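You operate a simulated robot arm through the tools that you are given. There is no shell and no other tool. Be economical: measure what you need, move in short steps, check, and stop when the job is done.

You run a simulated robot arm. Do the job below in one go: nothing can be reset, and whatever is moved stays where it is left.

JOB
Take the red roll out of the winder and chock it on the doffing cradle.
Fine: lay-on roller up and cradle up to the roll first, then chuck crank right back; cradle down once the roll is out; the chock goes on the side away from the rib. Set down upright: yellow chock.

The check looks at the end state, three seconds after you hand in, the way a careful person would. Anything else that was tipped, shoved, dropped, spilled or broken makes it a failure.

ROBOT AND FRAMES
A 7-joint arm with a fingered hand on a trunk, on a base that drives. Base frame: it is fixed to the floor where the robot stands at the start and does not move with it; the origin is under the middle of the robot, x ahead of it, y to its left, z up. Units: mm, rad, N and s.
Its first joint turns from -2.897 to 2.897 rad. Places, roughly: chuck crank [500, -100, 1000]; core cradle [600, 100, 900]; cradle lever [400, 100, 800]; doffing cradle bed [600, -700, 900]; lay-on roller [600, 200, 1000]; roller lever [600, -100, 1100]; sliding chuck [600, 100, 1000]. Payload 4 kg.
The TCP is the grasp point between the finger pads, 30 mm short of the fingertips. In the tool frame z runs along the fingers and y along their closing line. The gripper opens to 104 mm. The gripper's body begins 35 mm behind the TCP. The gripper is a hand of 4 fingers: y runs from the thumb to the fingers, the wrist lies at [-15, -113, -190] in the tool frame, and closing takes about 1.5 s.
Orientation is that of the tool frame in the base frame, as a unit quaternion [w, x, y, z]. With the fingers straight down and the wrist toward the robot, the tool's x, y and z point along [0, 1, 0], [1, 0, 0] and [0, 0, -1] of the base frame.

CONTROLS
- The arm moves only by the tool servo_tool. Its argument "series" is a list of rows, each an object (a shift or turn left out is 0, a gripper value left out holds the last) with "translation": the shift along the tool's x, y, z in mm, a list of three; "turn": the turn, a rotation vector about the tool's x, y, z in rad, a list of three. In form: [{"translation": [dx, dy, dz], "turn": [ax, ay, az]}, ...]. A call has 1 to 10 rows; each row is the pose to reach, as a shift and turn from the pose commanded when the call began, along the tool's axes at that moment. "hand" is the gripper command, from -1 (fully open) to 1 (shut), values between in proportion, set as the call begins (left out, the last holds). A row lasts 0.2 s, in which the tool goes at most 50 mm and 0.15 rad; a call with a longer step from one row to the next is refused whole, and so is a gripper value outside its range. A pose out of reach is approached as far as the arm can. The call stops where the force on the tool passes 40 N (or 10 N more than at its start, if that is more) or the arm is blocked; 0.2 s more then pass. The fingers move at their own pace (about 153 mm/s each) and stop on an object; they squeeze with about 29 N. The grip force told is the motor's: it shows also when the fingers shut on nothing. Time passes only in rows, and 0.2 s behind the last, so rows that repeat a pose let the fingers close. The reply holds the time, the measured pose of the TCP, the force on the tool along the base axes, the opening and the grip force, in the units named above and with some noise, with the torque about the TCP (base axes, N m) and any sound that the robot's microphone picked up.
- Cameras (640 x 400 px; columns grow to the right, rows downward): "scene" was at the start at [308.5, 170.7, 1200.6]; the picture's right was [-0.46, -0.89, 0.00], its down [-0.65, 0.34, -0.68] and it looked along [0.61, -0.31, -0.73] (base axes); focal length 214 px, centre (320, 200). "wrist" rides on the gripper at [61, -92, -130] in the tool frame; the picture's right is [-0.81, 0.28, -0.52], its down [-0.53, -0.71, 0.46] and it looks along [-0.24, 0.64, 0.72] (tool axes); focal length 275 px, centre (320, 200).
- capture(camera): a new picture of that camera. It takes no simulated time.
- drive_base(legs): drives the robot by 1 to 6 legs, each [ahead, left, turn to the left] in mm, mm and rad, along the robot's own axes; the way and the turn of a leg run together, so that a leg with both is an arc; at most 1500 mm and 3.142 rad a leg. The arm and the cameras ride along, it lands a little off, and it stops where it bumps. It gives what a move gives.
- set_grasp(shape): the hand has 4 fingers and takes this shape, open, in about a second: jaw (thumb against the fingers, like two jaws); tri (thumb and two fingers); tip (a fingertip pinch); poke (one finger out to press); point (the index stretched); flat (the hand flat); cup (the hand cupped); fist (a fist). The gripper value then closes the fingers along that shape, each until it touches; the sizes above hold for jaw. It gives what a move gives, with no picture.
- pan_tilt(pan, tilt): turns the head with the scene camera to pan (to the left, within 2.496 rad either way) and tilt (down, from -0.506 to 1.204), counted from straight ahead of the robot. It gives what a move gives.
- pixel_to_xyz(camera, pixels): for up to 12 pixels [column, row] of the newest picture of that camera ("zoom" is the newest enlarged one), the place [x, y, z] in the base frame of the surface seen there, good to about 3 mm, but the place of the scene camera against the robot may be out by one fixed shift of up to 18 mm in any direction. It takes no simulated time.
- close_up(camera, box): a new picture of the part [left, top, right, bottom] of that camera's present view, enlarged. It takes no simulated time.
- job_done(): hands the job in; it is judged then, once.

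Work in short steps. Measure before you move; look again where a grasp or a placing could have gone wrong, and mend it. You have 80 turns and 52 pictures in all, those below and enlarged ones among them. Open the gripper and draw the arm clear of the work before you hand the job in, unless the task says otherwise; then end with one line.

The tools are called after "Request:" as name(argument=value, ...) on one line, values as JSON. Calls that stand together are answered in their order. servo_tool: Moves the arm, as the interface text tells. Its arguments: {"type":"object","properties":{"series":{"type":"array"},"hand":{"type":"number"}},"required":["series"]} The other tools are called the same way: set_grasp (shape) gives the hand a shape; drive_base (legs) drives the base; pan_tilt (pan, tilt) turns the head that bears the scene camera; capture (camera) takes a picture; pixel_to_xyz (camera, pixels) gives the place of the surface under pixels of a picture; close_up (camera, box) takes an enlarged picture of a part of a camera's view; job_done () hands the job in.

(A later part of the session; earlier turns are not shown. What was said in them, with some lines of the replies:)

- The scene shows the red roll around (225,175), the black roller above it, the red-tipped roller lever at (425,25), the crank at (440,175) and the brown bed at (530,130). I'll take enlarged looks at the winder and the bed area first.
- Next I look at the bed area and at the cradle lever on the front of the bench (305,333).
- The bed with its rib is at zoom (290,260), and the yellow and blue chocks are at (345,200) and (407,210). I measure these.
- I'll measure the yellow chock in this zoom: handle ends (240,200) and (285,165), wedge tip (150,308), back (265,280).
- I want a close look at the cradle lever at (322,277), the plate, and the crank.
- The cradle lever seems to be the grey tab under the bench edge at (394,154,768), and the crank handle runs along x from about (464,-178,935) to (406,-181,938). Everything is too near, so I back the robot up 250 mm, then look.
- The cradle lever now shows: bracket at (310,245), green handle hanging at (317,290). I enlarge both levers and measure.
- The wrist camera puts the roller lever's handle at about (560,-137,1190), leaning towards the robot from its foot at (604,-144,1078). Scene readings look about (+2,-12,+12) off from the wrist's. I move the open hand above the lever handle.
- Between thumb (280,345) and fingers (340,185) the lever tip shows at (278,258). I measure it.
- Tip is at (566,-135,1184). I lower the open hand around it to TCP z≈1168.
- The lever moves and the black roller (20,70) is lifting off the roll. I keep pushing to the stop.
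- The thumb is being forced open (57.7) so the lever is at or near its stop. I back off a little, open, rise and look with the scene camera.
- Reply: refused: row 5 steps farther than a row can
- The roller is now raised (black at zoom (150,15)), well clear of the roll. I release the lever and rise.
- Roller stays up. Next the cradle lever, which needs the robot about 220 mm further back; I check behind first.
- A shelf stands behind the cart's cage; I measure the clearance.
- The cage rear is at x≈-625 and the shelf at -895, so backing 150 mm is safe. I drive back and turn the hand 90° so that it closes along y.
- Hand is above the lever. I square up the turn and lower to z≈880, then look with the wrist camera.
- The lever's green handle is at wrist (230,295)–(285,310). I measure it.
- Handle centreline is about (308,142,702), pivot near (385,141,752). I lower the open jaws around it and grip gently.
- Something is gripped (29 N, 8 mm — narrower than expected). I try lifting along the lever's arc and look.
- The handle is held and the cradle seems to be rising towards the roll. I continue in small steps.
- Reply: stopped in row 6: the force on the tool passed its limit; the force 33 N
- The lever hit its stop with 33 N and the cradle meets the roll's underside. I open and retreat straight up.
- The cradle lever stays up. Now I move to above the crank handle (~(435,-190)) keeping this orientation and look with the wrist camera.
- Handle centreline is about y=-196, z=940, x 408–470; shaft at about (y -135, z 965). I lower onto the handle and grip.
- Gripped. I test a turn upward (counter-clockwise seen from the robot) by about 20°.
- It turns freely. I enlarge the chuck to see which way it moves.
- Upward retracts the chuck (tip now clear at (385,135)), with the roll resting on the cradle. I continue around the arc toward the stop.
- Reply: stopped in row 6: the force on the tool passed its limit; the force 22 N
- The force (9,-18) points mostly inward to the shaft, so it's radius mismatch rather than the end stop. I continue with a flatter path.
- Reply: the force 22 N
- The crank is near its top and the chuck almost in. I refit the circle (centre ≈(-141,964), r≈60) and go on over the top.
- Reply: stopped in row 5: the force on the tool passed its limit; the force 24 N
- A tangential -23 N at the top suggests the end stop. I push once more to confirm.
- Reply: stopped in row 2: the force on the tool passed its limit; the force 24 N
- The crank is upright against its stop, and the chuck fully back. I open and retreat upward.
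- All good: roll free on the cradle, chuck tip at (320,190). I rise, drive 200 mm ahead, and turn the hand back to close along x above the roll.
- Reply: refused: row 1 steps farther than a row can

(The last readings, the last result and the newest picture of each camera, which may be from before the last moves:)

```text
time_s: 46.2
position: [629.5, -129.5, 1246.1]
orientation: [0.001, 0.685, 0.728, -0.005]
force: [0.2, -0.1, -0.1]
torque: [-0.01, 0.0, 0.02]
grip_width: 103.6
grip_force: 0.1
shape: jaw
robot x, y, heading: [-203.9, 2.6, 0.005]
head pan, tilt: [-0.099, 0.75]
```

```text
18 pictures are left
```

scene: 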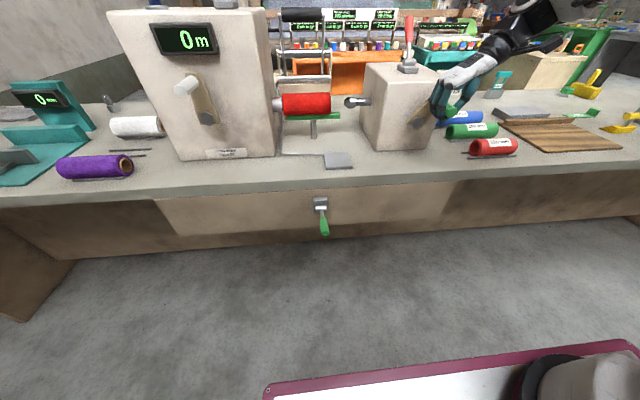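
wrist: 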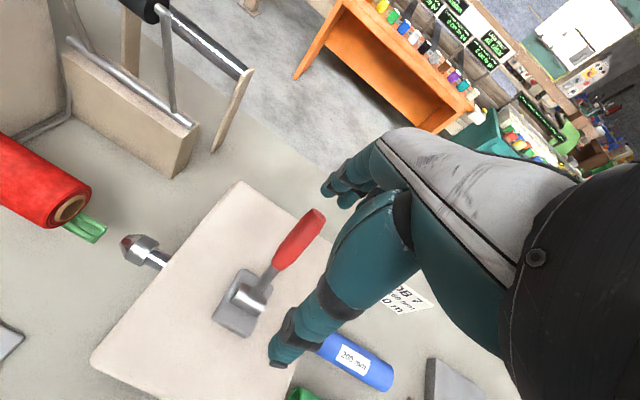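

No harm done. I measure the roll's end and raised roller in this picture.

Request:
pixel_to_xyz(camera="wrist", pixels=[[90, 186], [80, 190], [60, 225], [50, 218], [45, 175], [5, 140], [30, 215], [88, 228], [100, 237], [140, 12], [125, 240], [70, 196]])

```text
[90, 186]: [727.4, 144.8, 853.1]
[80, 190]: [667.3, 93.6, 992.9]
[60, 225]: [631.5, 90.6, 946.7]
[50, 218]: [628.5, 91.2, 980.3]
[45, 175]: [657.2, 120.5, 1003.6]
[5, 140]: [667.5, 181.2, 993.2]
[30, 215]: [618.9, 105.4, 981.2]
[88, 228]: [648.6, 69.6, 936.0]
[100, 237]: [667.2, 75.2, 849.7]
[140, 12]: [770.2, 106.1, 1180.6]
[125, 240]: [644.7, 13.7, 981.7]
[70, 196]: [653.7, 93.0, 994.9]
```

Roll: right end at y≈91, length ≈160, top z≈1004, axis about (646, z 969). I move above its middle (y≈170) and square the hand.

Request:
servo_tool(series=[{"translation": [43, 5, 0], "turn": [0, 0, 0.066]}, {"translation": [86, 10, 0], "turn": [0, 0, 0.066]}, {"translation": [129, 15, 0], "turn": [0, 0, 0.066]}, {"translation": [172, 20, 0], "turn": [0, 0, 0.066]}, {"translation": [215, 25, 0], "turn": [0, 0, 0.066]}, {"translation": [258, 30, 0], "turn": [0, 0, 0.066]}, {"translation": [298, 35, 0], "turn": [0, 0, 0.066]}, {"translation": [298, 35, 45], "turn": [0, 0, 0.066]}, {"translation": [298, 35, 90], "turn": [0, 0, 0.066]}, {"translation": [298, 35, 130], "turn": [0, 0, 0.066]}])

Request:
capture(camera="wrist")

```text
time_s: 48.4
position: [641.5, 169.4, 1110.6]
orientation: [0.001, 0.708, 0.707, -0.005]
force: [-1.0, -0.6, 0.8]
torque: [0.02, -0.01, 0.0]
grip_width: 103.6
grip_force: 0.0
shape: jaw
robot x, y, heading: [-197.5, -1.6, 0.003]
head pan, tilt: [-0.099, 0.75]
```

```text
17 pictures are left
```

wrist: 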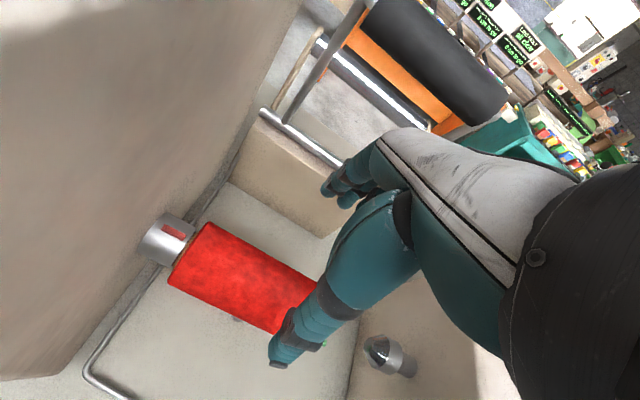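

Request:
pixel_to_xyz(camera="wrist", pixels=[[207, 225], [188, 245], [170, 280], [260, 252], [240, 277], [220, 308], [300, 277], [270, 328], [160, 240], [145, 265], [355, 100], [125, 130]])

```text
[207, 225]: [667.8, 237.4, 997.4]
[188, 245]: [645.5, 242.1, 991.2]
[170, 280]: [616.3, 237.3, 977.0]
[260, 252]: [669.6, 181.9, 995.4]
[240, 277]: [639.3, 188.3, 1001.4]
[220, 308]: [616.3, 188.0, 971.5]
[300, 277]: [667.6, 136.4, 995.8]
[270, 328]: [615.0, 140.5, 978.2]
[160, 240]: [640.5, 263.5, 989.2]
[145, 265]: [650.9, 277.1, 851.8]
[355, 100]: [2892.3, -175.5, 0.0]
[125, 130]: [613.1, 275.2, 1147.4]
```

Roll spans y 91–238, axis ≈ (648, z 967), radius 35. I lower to TCP (648,165,978) and close.

Request:
servo_tool(series=[{"translation": [-4, 6.5, 35]}, {"translation": [-4, 6.5, 70]}, {"translation": [-4, 6.5, 105]}, {"translation": [-4, 6.5, 132]}, {"translation": [-4, 6.5, 132]}])

Request:
servo_tool(hand=1, series=[{}, {}, {}, {}, {}, {}, {}, {}])

Request:
close_up(camera="scene", box=[200, 40, 440, 190])

```text
time_s: 49.6
position: [650.2, 163.3, 982.5]
orientation: [0.002, 0.708, 0.706, -0.005]
force: [1.0, -0.6, 0.0]
torque: [-0.02, 0.0, -0.01]
grip_width: 103.6
grip_force: 0.1
shape: jaw
robot x, y, heading: [-199.3, -0.9, 0.0]
head pan, tilt: [-0.099, 0.75]
```

```text
time_s: 51.4
position: [651.3, 163.6, 982.0]
orientation: [0.002, 0.707, 0.707, -0.004]
force: [0.5, -0.5, -0.7]
torque: [-0.04, -0.02, 0.02]
grip_width: 54.2
grip_force: 29.0
shape: jaw
robot x, y, heading: [-198.6, -0.6, 0.002]
head pan, tilt: [-0.099, 0.75]
```

```text
2.67 times, centred on (320, 115) of scene
```

zoom: 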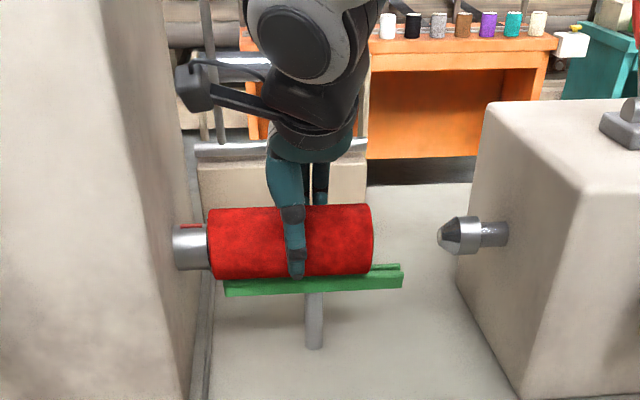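

Gripped with the fingers wrapped (54 mm). I slide the roll 45 mm toward -y off the fixed hub, along the cradle.

Request:
servo_tool(series=[{"translation": [-6, 0, -1]}, {"translation": [-12, 0, -1]}, {"translation": [-18, 0, -1]}, {"translation": [-24, 0, -1]}, {"translation": [-30, 0, -1]}, {"translation": [-36, 0, -1]}, {"translation": [-42, 0, -1]}, {"translation": [-46, 0, -1]}])

Request:
close_up(camera="scene", box=[200, 40, 440, 190])

```text
time_s: 53.2
position: [649.7, 119.0, 982.6]
orientation: [0.001, 0.707, 0.707, -0.004]
force: [-0.4, 0.1, -3.3]
torque: [-0.01, -0.02, 0.03]
grip_width: 54.2
grip_force: 29.1
shape: jaw
robot x, y, heading: [-199.1, -2.0, 0.001]
head pan, tilt: [-0.099, 0.75]
```

```text
2.67 times, centred on (320, 115) of scene
```

zoom: 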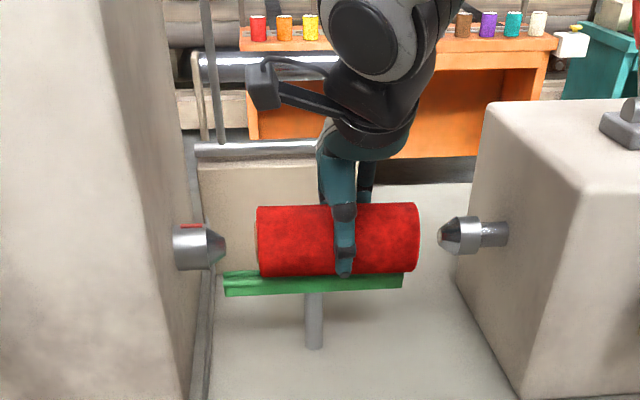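

The roll is clear of both cones. I lift it straight up, then draw toward the robot.

Request:
servo_tool(series=[{"translation": [0, 0, -10]}, {"translation": [0, 0, -30]}, {"translation": [0, 0, -55]}, {"translation": [0, 0, -85]}, {"translation": [0, 0, -115]}, {"translation": [0, 0, -145]}, {"translation": [0, 0, -175]}, {"translation": [0, -10, -205]}, {"translation": [0, -40, -225]}, {"translation": [0, -70, -235]}])

Request:
servo_tool(series=[{"translation": [0, -30, 0]}, {"translation": [0, -60, 0]}, {"translation": [0, -90, 0]}, {"translation": [0, -110, 0]}, {"translation": [0, -110, 0]}])

Request:
capture(camera="wrist")

```text
time_s: 55.4
position: [580.7, 121.1, 1215.6]
orientation: [0.002, 0.708, 0.706, -0.005]
force: [-0.2, 0.4, -3.6]
torque: [-0.05, 0.02, 0.0]
grip_width: 53.8
grip_force: 29.5
shape: jaw
robot x, y, heading: [-197.2, -2.2, -0.005]
head pan, tilt: [-0.099, 0.75]
```

```text
time_s: 56.6
position: [471.1, 120.3, 1218.3]
orientation: [0.001, 0.709, 0.706, -0.005]
force: [0.0, 0.1, -3.5]
torque: [0.01, 0.0, 0.04]
grip_width: 53.9
grip_force: 28.7
shape: jaw
robot x, y, heading: [-195.9, -0.9, 0.002]
head pan, tilt: [-0.099, 0.75]
```

```text
14 pictures are left
```

wrist: 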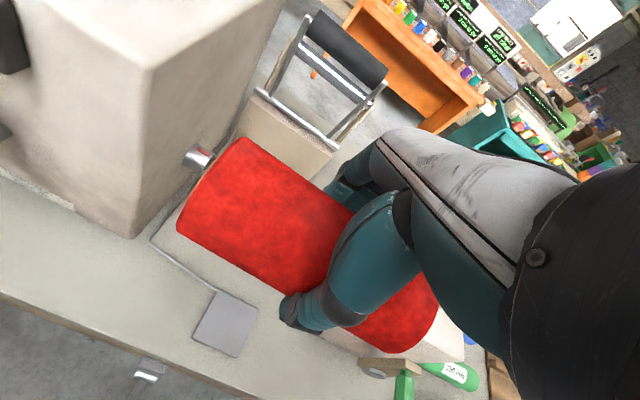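

The roll is firmly held (3.5 N weight). I drive 700 mm to the right along the bench at this height.

Request:
drive_base(legs=[[0, -350, 0], [0, -350, 0]])

Request:
pan_tilt(pan=-0.3, tilt=0.75)

Request:
capture(camera="scene")

```text
time_s: 60.7
position: [472.4, -567.4, 1220.0]
orientation: [0.001, 0.706, 0.708, -0.005]
force: [0.1, 0.5, -3.2]
torque: [-0.01, 0.0, 0.02]
grip_width: 54.3
grip_force: 29.2
shape: jaw
robot x, y, heading: [-198.5, -690.4, 0.003]
head pan, tilt: [-0.099, 0.75]
```

```text
time_s: 61.4
position: [473.2, -567.6, 1218.7]
orientation: [0.001, 0.706, 0.708, -0.006]
force: [-0.7, -0.6, -1.9]
torque: [-0.03, 0.0, -0.01]
grip_width: 53.7
grip_force: 29.5
shape: jaw
robot x, y, heading: [-196.5, -695.5, 0.006]
head pan, tilt: [-0.3, 0.75]
```

```text
13 pictures are left
```

scene: 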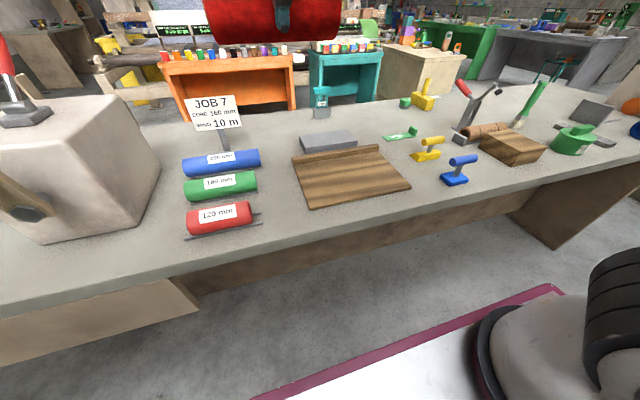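

The bed with rib is at (345,175); I measure its edges and the rib.

Request:
pixel_to_xyz(camera="scene", pixels=[[294, 161], [378, 147], [296, 166], [380, 152], [310, 207], [409, 188], [340, 180], [335, 163], [312, 163], [365, 155], [300, 210], [432, 143]])

Request:
close_up(camera="scene", box=[280, 130, 440, 220])

```text
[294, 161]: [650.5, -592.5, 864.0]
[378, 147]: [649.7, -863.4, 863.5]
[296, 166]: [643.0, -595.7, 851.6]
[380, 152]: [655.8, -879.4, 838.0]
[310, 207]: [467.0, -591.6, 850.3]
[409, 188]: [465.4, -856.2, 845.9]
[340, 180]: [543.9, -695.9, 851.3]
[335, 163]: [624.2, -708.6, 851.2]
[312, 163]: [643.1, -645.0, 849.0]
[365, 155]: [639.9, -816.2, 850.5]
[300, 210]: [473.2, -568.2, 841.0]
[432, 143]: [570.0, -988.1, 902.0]
```

```text
4.00 times, centred on (360, 175) of scene
```

zoom: 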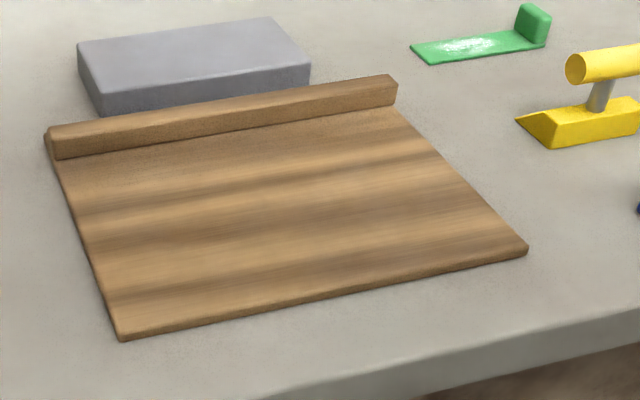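

Rib face ≈ x 644, rib top ≈ 872, bed ≈ 858 after correction. I carry the roll over the bed at z≈1080 and check with the wrist camera.

Request:
servo_tool(series=[{"translation": [-30, 20, 10]}, {"translation": [-60, 40, 25]}, {"translation": [-90, 60, 45]}, {"translation": [-120, 80, 70]}, {"translation": [-145, 105, 100]}, {"translation": [-170, 130, 138]}, {"translation": [-170, 130, 138]}])

Request:
capture(camera="wrist")

```text
refused: row 6 steps farther than a row can; nothing moved
```

```text
11 pictures are left
```

wrist: 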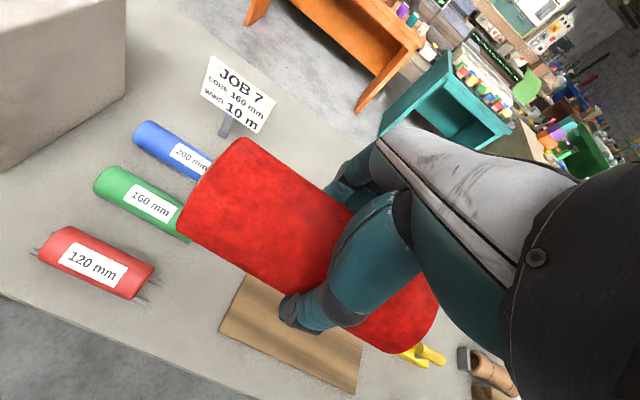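

One row was too long. From this wrist picture I measure the visible bed first.

Request:
pixel_to_xyz(camera="wrist", pixels=[[222, 330], [353, 391], [270, 330], [246, 278], [190, 330], [405, 355], [430, 353]])

Request:
servo_tool(series=[{"translation": [-30, 20, 10]}, {"translation": [-60, 40, 25]}, {"translation": [-90, 60, 45]}, {"translation": [-120, 80, 70]}, {"translation": [-145, 100, 100]}, {"translation": [-165, 115, 132]}, {"translation": [-170, 120, 165]}, {"translation": [-170, 120, 165]}])

Request:
capture(camera="wrist")

```text
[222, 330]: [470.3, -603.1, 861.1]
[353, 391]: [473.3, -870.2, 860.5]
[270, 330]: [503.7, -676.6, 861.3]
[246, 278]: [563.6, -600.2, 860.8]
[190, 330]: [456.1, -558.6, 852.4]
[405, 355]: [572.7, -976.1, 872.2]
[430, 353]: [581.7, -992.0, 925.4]
```

```text
time_s: 63.2
position: [591.0, -739.6, 1051.4]
orientation: [0.002, 0.706, 0.708, -0.005]
force: [0.9, -0.1, -2.4]
torque: [-0.01, 0.05, 0.01]
grip_width: 54.0
grip_force: 28.8
shape: jaw
robot x, y, heading: [-193.1, -693.2, 0.002]
head pan, tilt: [-0.3, 0.75]
```

```text
10 pictures are left
```

wrist: 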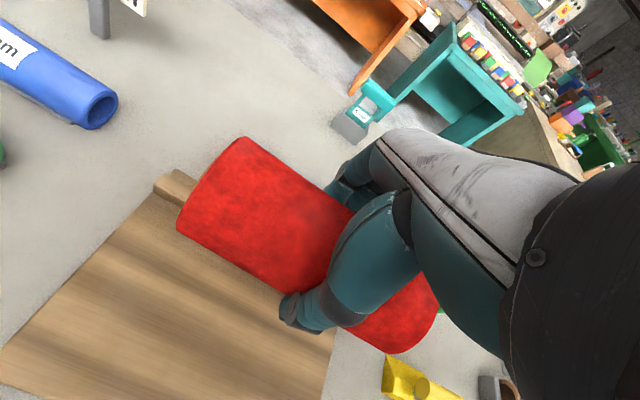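

Request:
pixel_to_xyz(camera="wrist", pixels=[[165, 190], [178, 176], [160, 205], [150, 200], [188, 185], [170, 215], [385, 380], [395, 375], [420, 385], [400, 395]])

```text
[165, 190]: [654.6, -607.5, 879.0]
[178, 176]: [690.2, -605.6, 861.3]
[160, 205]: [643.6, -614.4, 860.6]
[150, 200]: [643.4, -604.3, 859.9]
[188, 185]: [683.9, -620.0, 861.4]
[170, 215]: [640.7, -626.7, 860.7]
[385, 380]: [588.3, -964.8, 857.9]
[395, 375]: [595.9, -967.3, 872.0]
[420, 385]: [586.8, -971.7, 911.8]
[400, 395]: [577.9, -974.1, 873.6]
```

Rib face is x≈648, top 879, bed 861. I'll set the roll down at x≈592 (fingers clear of the rib), then push it to the rib later. Lowering now to just above contact.

Request:
servo_tool(series=[{"translation": [0, 1, 30]}, {"translation": [0, 1, 60]}, {"translation": [0, 1, 90]}, {"translation": [0, 1, 115]}, {"translation": [0, 1, 128]}, {"translation": [0, 1, 132]}, {"translation": [0, 1, 135]}, {"translation": [0, 1, 138]}, {"translation": [0, 1, 140]}])

```text
time_s: 65.2
position: [592.8, -739.6, 915.1]
orientation: [0.001, 0.706, 0.708, -0.005]
force: [1.0, 0.8, -3.4]
torque: [-0.01, 0.0, -0.01]
grip_width: 54.0
grip_force: 29.2
shape: jaw
robot x, y, heading: [-196.8, -694.0, 0.005]
head pan, tilt: [-0.3, 0.75]
```

No contact yet (force still -3.4). I go down in 1 mm steps.

Request:
servo_tool(series=[{"translation": [0, 0, 1.5]}, {"translation": [0, 0, 3]}, {"translation": [0, 0, 4.5]}, {"translation": [0, 0, 6]}])

```text
time_s: 66.2
position: [592.5, -739.4, 908.7]
orientation: [0.001, 0.706, 0.708, -0.005]
force: [-0.7, -0.2, -3.5]
torque: [0.03, 0.01, -0.01]
grip_width: 54.0
grip_force: 29.2
shape: jaw
robot x, y, heading: [-200.3, -691.9, 0.003]
head pan, tilt: [-0.3, 0.75]
```

Request:
servo_tool(series=[{"translation": [0, 0, 1.5]}, {"translation": [0, 0, 3]}, {"translation": [0, 0, 4.5]}, {"translation": [0, 0, 6]}])

Request:
close_up(camera="scene", box=[260, 100, 440, 220])

```text
time_s: 67.2
position: [593.2, -740.2, 903.1]
orientation: [0.001, 0.706, 0.708, -0.005]
force: [-0.3, -0.2, -1.0]
torque: [-0.01, 0.02, -0.03]
grip_width: 54.1
grip_force: 29.4
shape: jaw
robot x, y, heading: [-191.8, -693.7, 0.006]
head pan, tilt: [-0.3, 0.75]
```

```text
3.33 times, centred on (350, 160) of scene
```

zoom: 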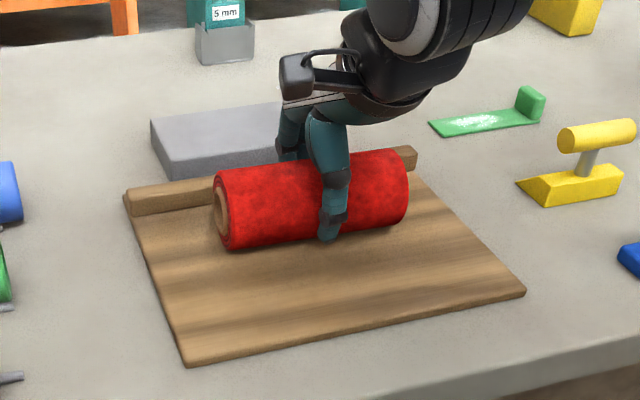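

The force has dropped to -1 N: the roll is on the bed. I open in two small steps to clear the roll without reaching the rib, then rise.

Request:
servo_tool(hand=-0.25, series=[{}, {}, {}, {}])

Request:
servo_tool(hand=-0.6, series=[{}, {}, {}, {}])

Request:
servo_tool(series=[{"translation": [0, 0, -8]}, {"translation": [0, 0, -20]}, {"translation": [0, 0, -40]}, {"translation": [0, 0, -75]}, {"translation": [0, 0, -115]}, {"translation": [0, 0, -150]}, {"translation": [0, 0, -150]}])

Request:
close_up(camera="scene", box=[260, 100, 440, 220])

```text
time_s: 68.2
position: [591.6, -739.7, 902.1]
orientation: [0.002, 0.706, 0.708, -0.005]
force: [0.5, 0.3, -0.1]
torque: [0.02, -0.05, -0.03]
grip_width: 65.0
grip_force: 0.1
shape: jaw
robot x, y, heading: [-195.1, -693.9, 0.003]
head pan, tilt: [-0.3, 0.75]
```

```text
time_s: 69.2
position: [592.8, -740.2, 903.7]
orientation: [0.001, 0.706, 0.708, -0.005]
force: [0.4, -0.5, 0.2]
torque: [-0.03, 0.03, 0.0]
grip_width: 82.8
grip_force: 0.0
shape: jaw
robot x, y, heading: [-194.7, -691.4, 0.006]
head pan, tilt: [-0.3, 0.75]
```

```text
time_s: 70.8
position: [594.5, -739.0, 1053.6]
orientation: [0.001, 0.706, 0.708, -0.005]
force: [-0.4, 0.1, 0.8]
torque: [0.01, 0.02, -0.02]
grip_width: 83.1
grip_force: 0.0
shape: jaw
robot x, y, heading: [-195.7, -693.4, 0.003]
head pan, tilt: [-0.3, 0.75]
```

```text
3.33 times, centred on (350, 160) of scene
```

zoom: 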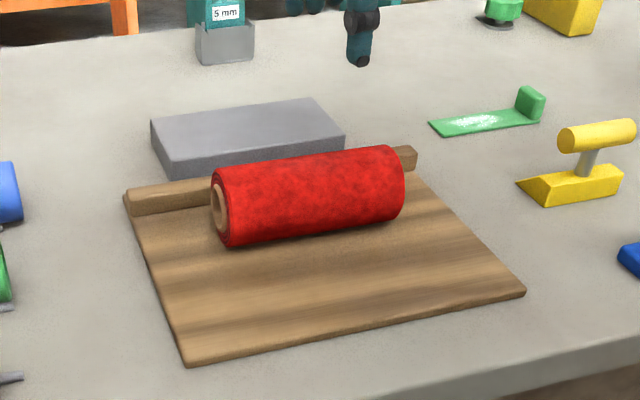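

The roll rests steadily on the bed. Now I move over the yellow chock's handle bar (≈(581,-1003)) and look with the wrist camera.

Request:
servo_tool(hand=-1, series=[{"translation": [-44, -2, 0]}, {"translation": [-88, -4, 0]}, {"translation": [-132, -6, 0]}, {"translation": [-176, -8, 0]}, {"translation": [-220, -10, 0]}, {"translation": [-264, -13, 0]}, {"translation": [-264, -13, 15]}])

Request:
capture(camera="wrist")

```text
time_s: 72.4
position: [579.5, -1001.1, 1040.2]
orientation: [0.002, 0.706, 0.708, -0.005]
force: [0.2, -0.1, 0.4]
torque: [-0.05, -0.04, -0.01]
grip_width: 103.9
grip_force: 0.1
shape: jaw
robot x, y, heading: [-194.4, -695.4, 0.002]
head pan, tilt: [-0.3, 0.75]
```

```text
7 pictures are left
```

wrist: 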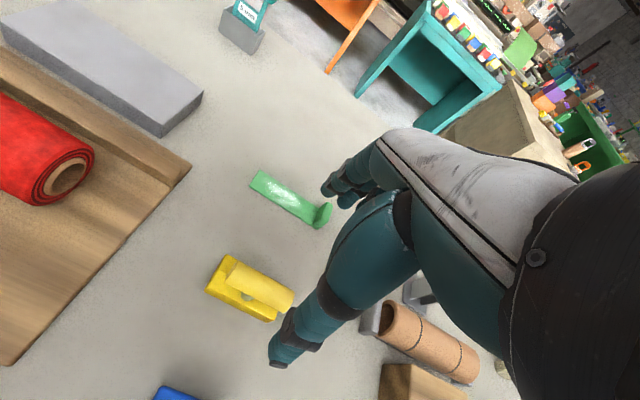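

Request:
pixel_to_xyz(camera="wrist", pixels=[[232, 275], [260, 288], [285, 300], [228, 258], [208, 288], [220, 285], [272, 318], [250, 300], [240, 305], [88, 155], [45, 200], [160, 165]])

Request:
close_up(camera="wrist", box=[180, 230, 340, 330])

```text
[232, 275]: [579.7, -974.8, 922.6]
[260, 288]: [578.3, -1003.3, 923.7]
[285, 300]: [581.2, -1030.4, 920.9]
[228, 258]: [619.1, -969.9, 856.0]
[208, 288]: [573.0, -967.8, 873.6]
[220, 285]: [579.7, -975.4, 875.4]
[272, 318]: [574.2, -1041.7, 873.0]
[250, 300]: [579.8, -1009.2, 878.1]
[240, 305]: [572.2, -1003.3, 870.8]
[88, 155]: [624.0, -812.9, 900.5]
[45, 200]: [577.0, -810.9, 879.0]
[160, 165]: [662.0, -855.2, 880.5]
```

```text
4.00 times, centred on (260, 280) of wrist
```

zoom: 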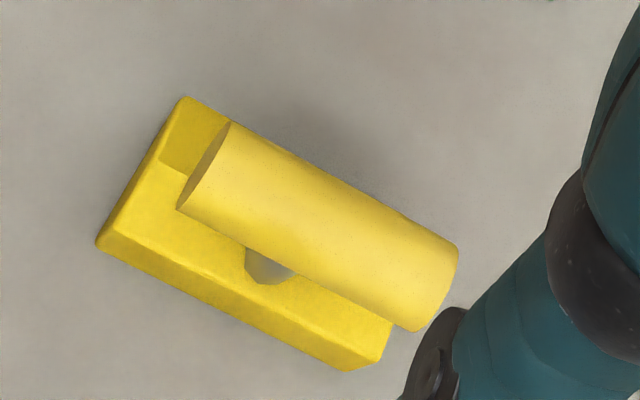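

The chock has its flat back at x≈571–592, its thin tip at x≈621 (toward +x), and bar axis at x≈580, z≈911, y -974…-1031. I lower over the bar's middle and grip.

Request:
servo_tool(series=[{"translation": [-2, 0, 40]}, {"translation": [-2, 0, 80]}, {"translation": [-2, 0, 110]}, {"translation": [-2, 0, 126]}, {"translation": [-2, 0, 126]}])

Request:
servo_tool(hand=1, series=[{}, {}, {}, {}, {}, {}, {}, {}])

Request:
servo_tool(series=[{"translation": [0, 0, -10]}, {"translation": [0, 0, -30]}, {"translation": [0, 0, -60]}, {"translation": [0, 0, -100]}, {"translation": [0, 0, -140]}, {"translation": [0, 0, -140]}])

Request:
close_up(camera="scene", box=[300, 50, 500, 200])

```text
time_s: 73.6
position: [580.6, -1007.5, 917.1]
orientation: [0.002, 0.706, 0.708, -0.004]
force: [0.6, -0.3, 0.1]
torque: [0.04, -0.03, -0.01]
grip_width: 103.7
grip_force: 0.0
shape: jaw
robot x, y, heading: [-199.0, -696.0, 0.002]
head pan, tilt: [-0.3, 0.75]
```

```text
time_s: 75.4
position: [581.2, -1006.5, 917.4]
orientation: [0.001, 0.706, 0.708, -0.005]
force: [-0.9, 0.5, -0.7]
torque: [0.05, 0.04, 0.04]
grip_width: 4.1
grip_force: 29.0
shape: jaw
robot x, y, heading: [-200.1, -693.5, 0.008]
head pan, tilt: [-0.3, 0.75]
```

```text
time_s: 76.8
position: [582.1, -1006.4, 1054.2]
orientation: [0.001, 0.706, 0.708, -0.005]
force: [0.5, 0.1, -1.2]
torque: [0.06, 0.05, 0.02]
grip_width: 3.9
grip_force: 28.6
shape: jaw
robot x, y, heading: [-198.1, -693.0, 0.004]
head pan, tilt: [-0.3, 0.75]
```

```text
2.67 times, centred on (400, 125) of scene
```

zoom: 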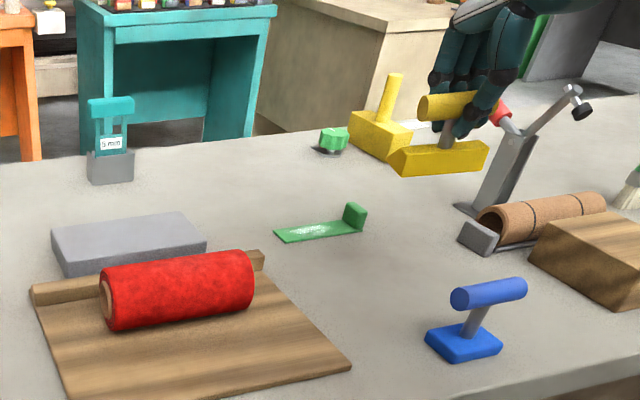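

The chock hangs level in the hand. I carry it over the front of the bed (TCP ≈ (508,-742)).

Request:
servo_tool(series=[{"translation": [30, -20, 0]}, {"translation": [65, -40, 0]}, {"translation": [100, -60, 0]}, {"translation": [140, -74, 0]}, {"translation": [180, -74, 0]}, {"translation": [220, -74, 0]}, {"translation": [264, -74, 0]}, {"translation": [264, -74, 35]}, {"translation": [264, -74, 70]}, {"translation": [264, -74, 100]}])

Request:
servo_tool(series=[{"translation": [0, 0, 8]}, {"translation": [0, 0, 16]}, {"translation": [0, 0, 20]}, {"translation": [0, 0, 23]}, {"translation": [0, 0, 25]}])

```text
time_s: 79.0
position: [502.0, -738.1, 949.8]
orientation: [-0.004, 0.713, 0.701, -0.002]
force: [-0.2, 1.3, -0.5]
torque: [-0.06, 0.02, 0.02]
grip_width: 3.8
grip_force: 28.7
shape: jaw
robot x, y, heading: [-193.9, -695.8, 0.002]
head pan, tilt: [-0.3, 0.75]
```

```text
time_s: 80.2
position: [504.9, -742.4, 928.6]
orientation: [0.001, 0.707, 0.708, -0.004]
force: [-0.4, -3.2, 5.5]
torque: [-0.01, 0.01, -0.01]
grip_width: 4.0
grip_force: 29.1
shape: jaw
robot x, y, heading: [-192.6, -697.5, 0.003]
head pan, tilt: [-0.3, 0.75]
```

Contact (+5.5 N) at z 928.6, as expected for the bed. I open just enough to free the bar and rise.

Request:
servo_tool(hand=0.1, series=[{"translation": [0, 0, -1]}, {"translation": [0, 0, -1]}, {"translation": [0, 0, -1]}, {"translation": [0, 0, -1]}])

Request:
servo_tool(series=[{"translation": [0, 0, -12]}, {"translation": [0, 0, -30]}, {"translation": [0, 0, -60]}, {"translation": [0, 0, -90]}, {"translation": [0, -40, -100]}, {"translation": [0, -75, -100]}, {"translation": [0, -75, -100]}])

Request:
capture(camera="wrist")

```text
time_s: 81.2
position: [505.0, -742.3, 929.2]
orientation: [0.001, 0.706, 0.709, -0.005]
force: [0.7, -0.7, 0.1]
torque: [-0.01, 0.03, -0.01]
grip_width: 46.2
grip_force: 0.1
shape: jaw
robot x, y, heading: [-197.6, -694.3, 0.003]
head pan, tilt: [-0.3, 0.75]
```

```text
time_s: 82.8
position: [435.1, -740.0, 1028.4]
orientation: [0.0, 0.706, 0.708, -0.006]
force: [-0.7, 0.8, 0.1]
torque: [-0.01, -0.02, 0.02]
grip_width: 46.5
grip_force: 0.1
shape: jaw
out of reach, approached as far as the arm can: row 6, 7
robot x, y, heading: [-197.3, -694.7, 0.008]
head pan, tilt: [-0.3, 0.75]
```

```text
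4 pictures are left
```

wrist: 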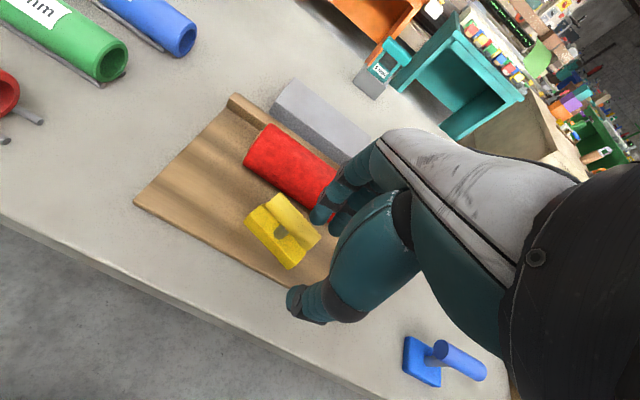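

The chock stands upright on the bed with its tip to the roll. I measure both, and back the base 90 mm for reach.

Request:
pixel_to_xyz(camera="wrist", pixels=[[247, 222], [290, 268], [270, 250], [318, 238], [265, 198], [252, 230], [278, 215], [268, 127], [245, 160], [290, 165], [232, 97], [225, 110]])

Request:
drive_base(legs=[[-90, 0, 0]])

```text
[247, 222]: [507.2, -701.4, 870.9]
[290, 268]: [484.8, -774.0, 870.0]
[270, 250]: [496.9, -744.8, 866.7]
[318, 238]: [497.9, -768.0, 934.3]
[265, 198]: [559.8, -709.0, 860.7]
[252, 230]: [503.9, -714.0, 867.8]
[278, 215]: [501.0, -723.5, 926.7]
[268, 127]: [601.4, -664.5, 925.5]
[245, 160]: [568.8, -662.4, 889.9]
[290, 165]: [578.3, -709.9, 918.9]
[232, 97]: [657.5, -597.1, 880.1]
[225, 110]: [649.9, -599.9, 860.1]
```

```text
time_s: 83.9
position: [345.3, -742.2, 1027.9]
orientation: [0.0, 0.706, 0.708, -0.006]
force: [-0.2, 0.0, 0.3]
torque: [-0.04, -0.03, -0.01]
grip_width: 46.4
grip_force: 0.2
shape: jaw
robot x, y, heading: [-289.8, -691.2, 0.005]
head pan, tilt: [-0.3, 0.75]
```

The chock seems yawed on the bed (back edge from (507,-701) to (485,-774)). I take an enlarged look from the scene camera.

Request:
close_up(camera="scene", box=[280, 110, 440, 210])

```text
4.00 times, centred on (360, 160) of scene
```

zoom: 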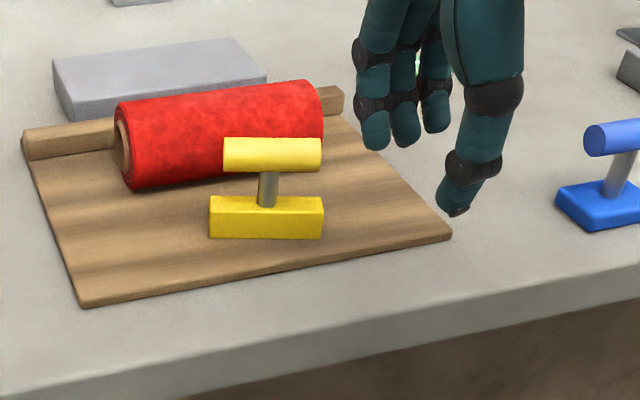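

Request:
pixel_to_xyz(camera="zoom", pixels=[[212, 232], [320, 234], [213, 218], [318, 216], [230, 158], [315, 156], [82, 303], [448, 236], [150, 170], [310, 120]])

```text
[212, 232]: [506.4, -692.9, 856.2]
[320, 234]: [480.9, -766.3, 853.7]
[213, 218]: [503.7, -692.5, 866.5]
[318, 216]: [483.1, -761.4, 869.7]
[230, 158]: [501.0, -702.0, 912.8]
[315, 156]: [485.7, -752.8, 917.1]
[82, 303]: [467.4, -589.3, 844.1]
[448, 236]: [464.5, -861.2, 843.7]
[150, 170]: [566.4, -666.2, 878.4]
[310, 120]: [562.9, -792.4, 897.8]
```

The chock stands flat but yawed ≈18°. I'll push it from low behind with the closed, tilted hand (tips leading): the wide row of fingertips will square it up and push it and the roll to the rib. First close and tilt.

Request:
servo_tool(hand=1, series=[{"turn": [-0.13, 0, 0]}, {"turn": [-0.26, 0, 0]}, {"turn": [-0.39, 0, 0]}, {"turn": [-0.52, 0, 0]}, {"turn": [-0.65, 0, 0]}, {"turn": [-0.65, 0, 0]}, {"turn": [-0.65, 0, 0]}, {"turn": [-0.65, 0, 0]}])

```text
time_s: 85.7
position: [456.8, -713.9, 1092.3]
orientation: [0.226, 0.67, 0.672, 0.219]
force: [-0.9, 0.3, -0.4]
torque: [0.02, -0.03, 0.0]
grip_width: 0.1
grip_force: 29.0
shape: jaw
out of reach, approached as far as the arm can: row 1, 2, 3, 4, 5, 6, 7, 8
robot x, y, heading: [-285.7, -692.3, 0.003]
head pan, tilt: [-0.3, 0.75]
```

The pose was out of reach at that nearness, so the arm is at (457,-714,1092). I make a safe, high test move to learn from which pose shifts are counted.

Request:
servo_tool(series=[{"translation": [-1, 25, 37]}, {"translation": [-3, 50, 74]}, {"translation": [-3, 50, 74]}, {"translation": [-3, 50, 74]}])

```text
time_s: 86.7
position: [546.1, -718.4, 1061.6]
orientation: [0.226, 0.67, 0.673, 0.22]
force: [0.1, 0.7, 0.3]
torque: [-0.04, 0.03, -0.03]
grip_width: 0.0
grip_force: 28.7
shape: jaw
robot x, y, heading: [-289.0, -694.6, 0.002]
head pan, tilt: [-0.3, 0.75]
```

Shifts count from the measured pose. I back the base 100 mm for reach and then descend behind the chock.

Request:
drive_base(legs=[[-100, 0, 0]])

```text
time_s: 87.9
position: [446.7, -722.2, 1061.6]
orientation: [0.227, 0.67, 0.672, 0.219]
force: [0.1, -0.1, 0.7]
torque: [-0.01, 0.0, -0.01]
grip_width: 0.3
grip_force: 28.9
shape: jaw
robot x, y, heading: [-386.2, -693.8, 0.002]
head pan, tilt: [-0.3, 0.75]
```

Request:
servo_tool(series=[{"translation": [-6, -23, 27]}, {"translation": [-12, -46, 54]}, {"translation": [-18, -69, 81]}, {"translation": [-22, -88, 106]}, {"translation": [-22, -100, 124]}, {"translation": [-22, -104, 130]}, {"translation": [-22, -104, 130]}])

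Request:
pan_tilt(pan=-0.1, tilt=0.7)

Request:
capture(camera="scene")

```text
time_s: 89.5
position: [442.5, -743.8, 894.9]
orientation: [0.226, 0.67, 0.672, 0.22]
force: [0.7, -0.7, -0.2]
torque: [0.0, -0.03, -0.02]
grip_width: 0.2
grip_force: 28.7
shape: jaw
robot x, y, heading: [-388.5, -691.6, 0.004]
head pan, tilt: [-0.3, 0.75]
```

```text
time_s: 90.2
position: [443.2, -744.1, 896.1]
orientation: [0.227, 0.671, 0.671, 0.219]
force: [0.3, -0.5, -0.2]
torque: [0.03, 0.0, -0.01]
grip_width: 0.1
grip_force: 28.7
shape: jaw
robot x, y, heading: [-390.6, -696.2, 0.001]
head pan, tilt: [-0.099, 0.7]
```

```text
2 pictures are left
```

scene: 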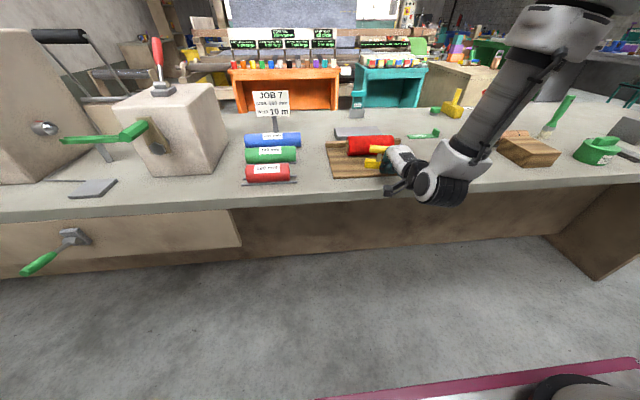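

The hand is low behind the chock. I push slowly +x by 60 mm and watch the force.

Request:
servo_tool(series=[{"translation": [0, 8, 6]}, {"translation": [0, 14.4, 10.7]}, {"translation": [0, 19.2, 14.3]}, {"translation": [0, 24, 17.9]}, {"translation": [0, 28.8, 21.5]}, {"translation": [0, 33.6, 25.1]}, {"translation": [0, 38.4, 28.7]}, {"translation": [0, 43.2, 32.2]}, {"translation": [0, 48, 35.8]}])

Request:
capture(camera="wrist")

```text
time_s: 92.2
position: [500.6, -744.2, 894.8]
orientation: [0.226, 0.67, 0.672, 0.219]
force: [-1.6, 0.1, 0.0]
torque: [0.01, -0.07, -0.03]
grip_width: 0.0
grip_force: 29.2
shape: jaw
robot x, y, heading: [-386.8, -694.1, 0.001]
head pan, tilt: [-0.099, 0.7]
```

```text
1 pictures are left
```

wrist: 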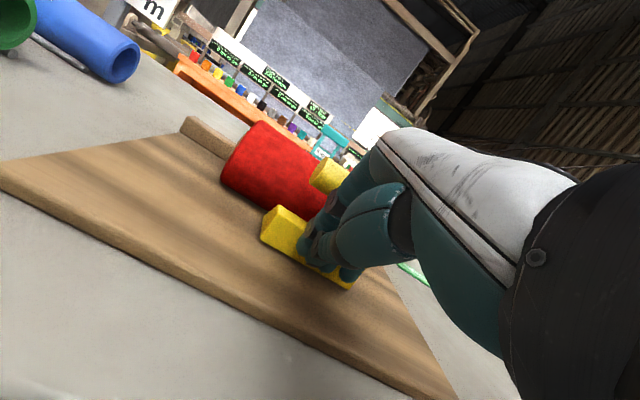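

The chock is squared and upright, being pushed. I measure its corners and the roll from this picture.

Request:
pixel_to_xyz(camera="wrist", pixels=[[265, 225], [278, 208], [264, 240], [347, 286], [290, 215], [328, 175], [225, 180], [245, 150], [260, 128], [235, 190], [190, 125], [215, 150]])

```text
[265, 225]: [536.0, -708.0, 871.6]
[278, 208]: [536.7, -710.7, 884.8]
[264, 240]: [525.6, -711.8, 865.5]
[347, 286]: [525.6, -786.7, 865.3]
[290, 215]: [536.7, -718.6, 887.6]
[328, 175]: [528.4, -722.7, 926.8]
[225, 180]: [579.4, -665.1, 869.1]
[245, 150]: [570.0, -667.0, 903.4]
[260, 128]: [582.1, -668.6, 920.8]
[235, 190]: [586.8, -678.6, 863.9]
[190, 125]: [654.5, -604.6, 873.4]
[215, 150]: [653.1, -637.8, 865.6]
```

The chock is square (back at x≈526 on both ends). About 30 mm remain until the roll meets the rib; I push 22 mm, then finer.

Request:
servo_tool(series=[{"translation": [0, 3.2, 2.4]}, {"translation": [0, 6.4, 4.8]}, {"translation": [0, 9.6, 7.2]}, {"translation": [0, 12.8, 9.6]}, {"translation": [0, 16, 11.9]}, {"translation": [0, 17.6, 13.1]}])

Request:
servo_tool(series=[{"translation": [0, 1.2, 0.9]}, {"translation": [0, 2.4, 1.8]}, {"translation": [0, 2.4, 1.8]}])

Request:
servo_tool(series=[{"translation": [0, 1.2, 0.9]}, {"translation": [0, 2.4, 1.8]}, {"translation": [0, 2.4, 1.8]}])

```text
time_s: 93.6
position: [524.5, -744.5, 895.5]
orientation: [0.226, 0.67, 0.672, 0.22]
force: [-1.4, 0.1, 0.1]
torque: [0.01, -0.06, -0.01]
grip_width: 0.0
grip_force: 29.0
shape: jaw
robot x, y, heading: [-384.5, -695.1, 0.007]
head pan, tilt: [-0.099, 0.7]
```

```text
time_s: 94.4
position: [525.9, -745.0, 895.0]
orientation: [0.226, 0.67, 0.672, 0.219]
force: [-2.1, 0.1, 1.0]
torque: [-0.04, -0.03, -0.04]
grip_width: 0.0
grip_force: 29.0
shape: jaw
robot x, y, heading: [-390.9, -694.4, 0.002]
head pan, tilt: [-0.099, 0.7]
```

```text
time_s: 95.2
position: [528.5, -744.6, 895.9]
orientation: [0.226, 0.67, 0.673, 0.22]
force: [-0.7, 0.2, -0.1]
torque: [-0.01, 0.03, -0.02]
grip_width: 0.0
grip_force: 28.4
shape: jaw
robot x, y, heading: [-388.4, -694.7, -0.004]
head pan, tilt: [-0.099, 0.7]
```

Request:
servo_tool(series=[{"translation": [0, 1.2, 0.9]}, {"translation": [0, 2, 1.5]}, {"translation": [0, 2, 1.5]}])

Request:
servo_tool(series=[{"translation": [0, 0.8, 0.6]}, {"translation": [0, 1.6, 1.2]}, {"translation": [0, 1.6, 1.2]}])

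```text
time_s: 96.0
position: [531.8, -745.0, 895.3]
orientation: [0.226, 0.67, 0.672, 0.219]
force: [-1.0, -1.2, 0.4]
torque: [0.02, 0.0, 0.01]
grip_width: 0.0
grip_force: 28.9
shape: jaw
robot x, y, heading: [-389.6, -695.3, -0.0]
head pan, tilt: [-0.099, 0.7]
```

```text
time_s: 96.8
position: [532.9, -744.5, 895.8]
orientation: [0.226, 0.67, 0.672, 0.22]
force: [0.3, -0.3, -0.3]
torque: [-0.01, -0.02, 0.0]
grip_width: 0.0
grip_force: 29.0
shape: jaw
robot x, y, heading: [-383.5, -693.9, 0.002]
head pan, tilt: [-0.099, 0.7]
```

Force readings are too noisy to tell; I use the last picture here to measure rib, roll and chock precisely.

Request:
close_up(camera="wrist", box=[160, 90, 380, 300])

```text
1.90 times, centred on (270, 195) of wrist
```

zoom: 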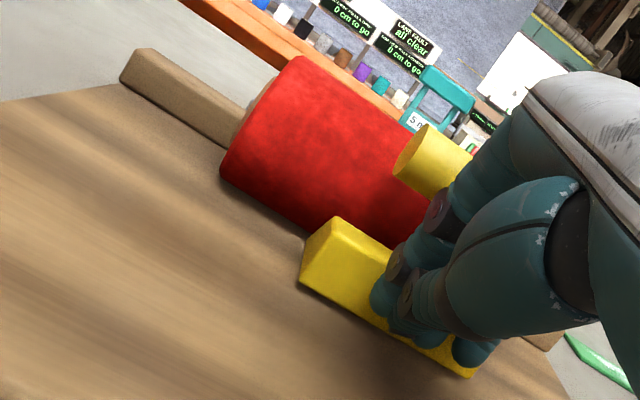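

Request:
pixel_to_xyz(camera="zoom", pixels=[[225, 172], [235, 145], [260, 105], [245, 160], [300, 60], [170, 95], [190, 85], [310, 262], [300, 285], [330, 222], [260, 190], [290, 120]])

Request:
pixel_to_xyz(camera="zoom", pixels=[[240, 190], [280, 215], [300, 230], [250, 198], [220, 140], [225, 148], [160, 100], [200, 125], [300, 160], [300, 190], [430, 150], [405, 180]])

```text
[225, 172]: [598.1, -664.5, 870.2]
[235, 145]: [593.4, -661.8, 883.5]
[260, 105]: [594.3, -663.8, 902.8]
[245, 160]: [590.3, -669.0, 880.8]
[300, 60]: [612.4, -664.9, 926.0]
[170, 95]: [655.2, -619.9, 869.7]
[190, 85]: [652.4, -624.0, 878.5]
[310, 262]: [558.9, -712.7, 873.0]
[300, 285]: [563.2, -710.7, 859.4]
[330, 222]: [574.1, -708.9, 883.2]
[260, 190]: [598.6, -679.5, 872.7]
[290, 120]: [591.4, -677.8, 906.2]
```

```text
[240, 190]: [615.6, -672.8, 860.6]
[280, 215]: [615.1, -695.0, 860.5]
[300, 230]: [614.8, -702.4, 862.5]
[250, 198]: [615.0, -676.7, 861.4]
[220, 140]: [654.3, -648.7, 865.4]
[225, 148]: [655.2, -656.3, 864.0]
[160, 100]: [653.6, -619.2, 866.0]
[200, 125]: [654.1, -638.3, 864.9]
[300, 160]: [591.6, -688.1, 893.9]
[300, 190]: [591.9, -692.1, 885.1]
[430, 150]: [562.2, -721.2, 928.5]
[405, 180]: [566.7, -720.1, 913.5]
```

Rib face is at 654 and the roll's axis at ≈624, so it touches the rib; the chock's tip is at ≈610, right at contact. I give a last 1.5 mm, then withdraw backward and up, and level the hand.

Request:
servo_tool(series=[{"translation": [0, 0.6, 0.45]}, {"translation": [0, 1.2, 0.9]}, {"translation": [0, 1.2, 0.9]}, {"translation": [0, -8, -6]}, {"translation": [0, -24, -18]}, {"translation": [0, -36, -27]}, {"translation": [0, -15, -55]}, {"translation": [0, 10, -88]}, {"translation": [0, 35, -121]}, {"translation": [0, 65, -160]}])

Request:
servo_tool(hand=-1, series=[{"translation": [0, 6, -8], "turn": [0.13, 0, 0]}, {"translation": [0, 12, -16], "turn": [0.26, 0, 0]}, {"translation": [0, 18, -24], "turn": [0.39, 0, 0]}, {"translation": [0, 24, -32], "turn": [0.52, 0, 0]}, {"translation": [0, 30, -40], "turn": [0.65, 0, 0]}, {"translation": [0, 30, -40], "turn": [0.65, 0, 0]}])

```text
time_s: 99.0
position: [490.8, -742.8, 1061.7]
orientation: [0.225, 0.67, 0.672, 0.219]
force: [0.8, 0.5, -0.2]
torque: [0.02, -0.01, 0.04]
grip_width: 0.0
grip_force: 28.8
shape: jaw
robot x, y, heading: [-379.3, -698.5, 0.002]
head pan, tilt: [-0.099, 0.7]
```

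```text
time_s: 100.4
position: [489.1, -743.6, 1112.6]
orientation: [-0.001, 0.707, 0.707, -0.008]
force: [0.0, 0.3, 0.2]
torque: [-0.01, -0.01, -0.05]
grip_width: 103.8
grip_force: 0.1
shape: jaw
robot x, y, heading: [-385.5, -693.7, 0.005]
head pan, tilt: [-0.099, 0.7]
```

The hand is clear. I rise and drive left 693 mm back to the cradle lever.

Request:
servo_tool(series=[{"translation": [0, 0, -45]}, {"translation": [0, 0, -90]}])

Request:
drive_base(legs=[[0, 350, 0], [0, 343, 0]])

```text
time_s: 101.0
position: [491.9, -739.6, 1203.7]
orientation: [-0.001, 0.708, 0.707, -0.008]
force: [-0.2, 0.3, 0.3]
torque: [0.02, 0.02, 0.03]
grip_width: 103.9
grip_force: 0.1
shape: jaw
robot x, y, heading: [-385.5, -692.7, -0.0]
head pan, tilt: [-0.099, 0.7]
```

```text
time_s: 105.2
position: [494.8, -41.7, 1204.5]
orientation: [-0.001, 0.712, 0.702, -0.005]
force: [0.3, 0.1, -0.5]
torque: [0.02, 0.01, 0.04]
grip_width: 104.0
grip_force: 0.1
shape: jaw
robot x, y, heading: [-382.2, 17.9, -0.016]
head pan, tilt: [-0.099, 0.7]
```

I turn the hand 90° and move above the lever handle (≈(296,141)).

Request:
servo_tool(series=[{"translation": [18, -20, 0], "turn": [0, 0, -0.149]}, {"translation": [36, -40, 0], "turn": [0, 0, -0.298]}, {"translation": [54, -60, 0], "turn": [0, 0, -0.447]}, {"translation": [72, -80, 0], "turn": [0, 0, -0.596]}, {"translation": [90, -101, 0], "turn": [0, 0, -0.745]}, {"translation": [108, -121, 0], "turn": [0, 0, -0.894]}, {"translation": [126, -141, 0], "turn": [0, 0, -1.043]}, {"translation": [144, -161, 0], "turn": [0, 0, -1.192]}, {"translation": [162, -181, 0], "turn": [0, 0, -1.341]}, {"translation": [180, -201.6, 0], "turn": [0, 0, -1.49]}])

Request:
servo_tool(series=[{"translation": [0, 0, 40], "turn": [0, 0, -0.095]}, {"translation": [0, 0, 85], "turn": [0, 0, -0.095]}, {"translation": [0, 0, 130], "turn": [0, 0, -0.095]}, {"translation": [0, 0, 175], "turn": [0, 0, -0.095]}, {"translation": [0, 0, 220], "turn": [0, 0, -0.095]}, {"translation": [0, 0, 265], "turn": [0, 0, -0.095]}, {"translation": [0, 0, 300], "turn": [0, 0, -0.095]}, {"translation": [0, 0, 330], "turn": [0, 0, -0.095]}, {"translation": [0, 0, 330], "turn": [0, 0, -0.095]}])

```text
time_s: 107.4
position: [297.1, 139.3, 1201.4]
orientation: [-0.004, 0.048, 0.999, -0.006]
force: [-0.5, 0.1, -0.4]
torque: [0.01, 0.02, 0.04]
grip_width: 104.0
grip_force: 0.2
shape: jaw
robot x, y, heading: [-381.4, 17.3, -0.016]
head pan, tilt: [-0.099, 0.7]
```

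```text
time_s: 109.4
position: [291.7, 140.1, 874.2]
orientation: [-0.004, 0.001, 1.0, -0.004]
force: [-0.8, -0.4, -0.3]
torque: [0.05, 0.01, -0.02]
grip_width: 103.7
grip_force: 0.1
shape: jaw
robot x, y, heading: [-381.5, 17.6, -0.016]
head pan, tilt: [-0.099, 0.7]
```

Positioned above. I descend to the pose at which I released the lever (295,141,772) and grip.

Request:
servo_tool(series=[{"translation": [-4, 1, 35]}, {"translation": [-4, 1, 70]}, {"translation": [-4, 1, 102]}, {"translation": [-4, 1, 102]}])

Request:
servo_tool(hand=1, series=[{}, {}, {}, {}, {}, {}, {}, {}])

```text
time_s: 110.4
position: [295.5, 138.0, 771.9]
orientation: [-0.004, 0.002, 1.0, -0.004]
force: [0.0, -1.0, 0.6]
torque: [0.01, -0.01, 0.01]
grip_width: 103.8
grip_force: 0.1
shape: jaw
robot x, y, heading: [-381.6, 17.8, -0.008]
head pan, tilt: [-0.099, 0.7]
```

```text
time_s: 112.2
position: [295.4, 137.4, 773.0]
orientation: [-0.004, 0.0, 1.0, -0.005]
force: [0.3, -8.8, -1.4]
torque: [-0.02, 0.09, 0.04]
grip_width: 9.5
grip_force: 28.5
shape: jaw
robot x, y, heading: [-383.3, 16.3, -0.016]
head pan, tilt: [-0.099, 0.7]
```

The lever is gripped again (9.5 mm, side force). I move it back down along the arc to its lower stop.

Request:
servo_tool(series=[{"translation": [1, 0, 8]}, {"translation": [2, 0, 16]}, {"translation": [2, 0, 24]}, {"translation": [1, 0, 32]}, {"translation": [-1, 0, 40]}, {"translation": [-4, 0, 49]}, {"translation": [-7.5, 0, 58]}, {"translation": [-12, 0, 67]}, {"translation": [-14, 0, 72]}, {"translation": [-16, 0, 76]}])

```text
time_s: 114.4
position: [311.2, 138.3, 697.3]
orientation: [-0.004, 0.001, 1.0, -0.004]
force: [-0.3, -1.6, 0.5]
torque: [-0.01, 0.02, 0.0]
grip_width: 8.2
grip_force: 29.5
shape: jaw
robot x, y, heading: [-379.4, 15.9, -0.019]
head pan, tilt: [-0.099, 0.7]
```

Still gripped (8.2 mm) and at the starting angle without stop force. I nudge further down to feel the lower stop.

Request:
servo_tool(series=[{"translation": [-2, 0, 3]}, {"translation": [-4, 0, 6]}, {"translation": [-6, 0, 9]}, {"translation": [-8, 0, 11]}])

```text
time_s: 115.4
position: [319.7, 137.9, 684.1]
orientation: [-0.005, 0.001, 1.0, -0.004]
force: [-0.4, 0.3, 0.3]
torque: [-0.02, -0.01, -0.01]
grip_width: 8.1
grip_force: 28.7
shape: jaw
robot x, y, heading: [-382.3, 19.7, -0.013]
head pan, tilt: [-0.099, 0.7]
```

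No stop yet, still gripped. I follow the arc a little further in search of the stop.

Request:
servo_tool(series=[{"translation": [-4, 0, 4]}, {"translation": [-8, 0, 8]}, {"translation": [-13, 0, 12]}, {"translation": [-18, 0, 15]}, {"translation": [-23, 0, 18]}])

```text
time_s: 116.3
position: [328.8, 141.2, 674.6]
orientation: [-0.005, -0.005, 1.0, -0.004]
force: [-13.0, -1.2, 17.7]
torque: [0.18, -1.51, 0.07]
grip_width: 7.8
grip_force: 28.7
shape: jaw
robot x, y, heading: [-382.0, 20.4, -0.014]
head pan, tilt: [-0.099, 0.7]
stopped in row 4: the force on the tool passed its limit (the readings are from after the stop); the commanded pose is now the measured one
```

The lower stop is felt (force -13, +18): the cradle is fully down. I open and withdraw straight up, clear of the work.

Request:
servo_tool(hand=-1, series=[{"translation": [1, 0, -1]}, {"translation": [1, 0, -1]}, {"translation": [1, 0, -1]}, {"translation": [1, 0, -1]}, {"translation": [1, 0, -30]}, {"translation": [1, 0, -75]}, {"translation": [1, 0, -120]}, {"translation": [1, 0, -165]}, {"translation": [1, 0, -210]}, {"translation": [1, 0, -255]}])

Request:
servo_tool(series=[{"translation": [0, 0, -45]}, {"translation": [0, 0, -90]}, {"translation": [0, 0, -135]}, {"translation": [0, 0, -180]}, {"translation": [0, 0, -225]}])

```text
time_s: 118.5
position: [333.1, 145.2, 930.0]
orientation: [-0.008, -0.003, 1.0, -0.004]
force: [0.0, -0.4, -0.1]
torque: [0.03, 0.02, -0.04]
grip_width: 103.9
grip_force: 0.1
shape: jaw
robot x, y, heading: [-382.3, 18.0, -0.018]
head pan, tilt: [-0.099, 0.7]
```

```text
time_s: 119.7
position: [337.3, 144.6, 1150.7]
orientation: [-0.007, -0.003, 1.0, -0.004]
force: [0.0, -0.4, 0.0]
torque: [0.02, 0.0, 0.01]
grip_width: 103.7
grip_force: 0.0
shape: jaw
robot x, y, heading: [-383.0, 19.5, -0.011]
head pan, tilt: [-0.099, 0.7]
```

Everything is in place and the arm is clear with the hand open, so I hand in.

Request:
job_done()

```text
The job is handed in.
```

I took the red roll out of the winder and set it on the doffing cradle against the rib. The yellow chock stands upright on the side away from the rib, and the job is handed in. I had no pictures left after the last push on the chock, so its final 1.5 mm, the withdrawal and the cradle lowering were checked by force and position only. The roller is up, the chuck crank is back against its stop, and the cradle lever is at its lower stop, somewhat lower than where it started.
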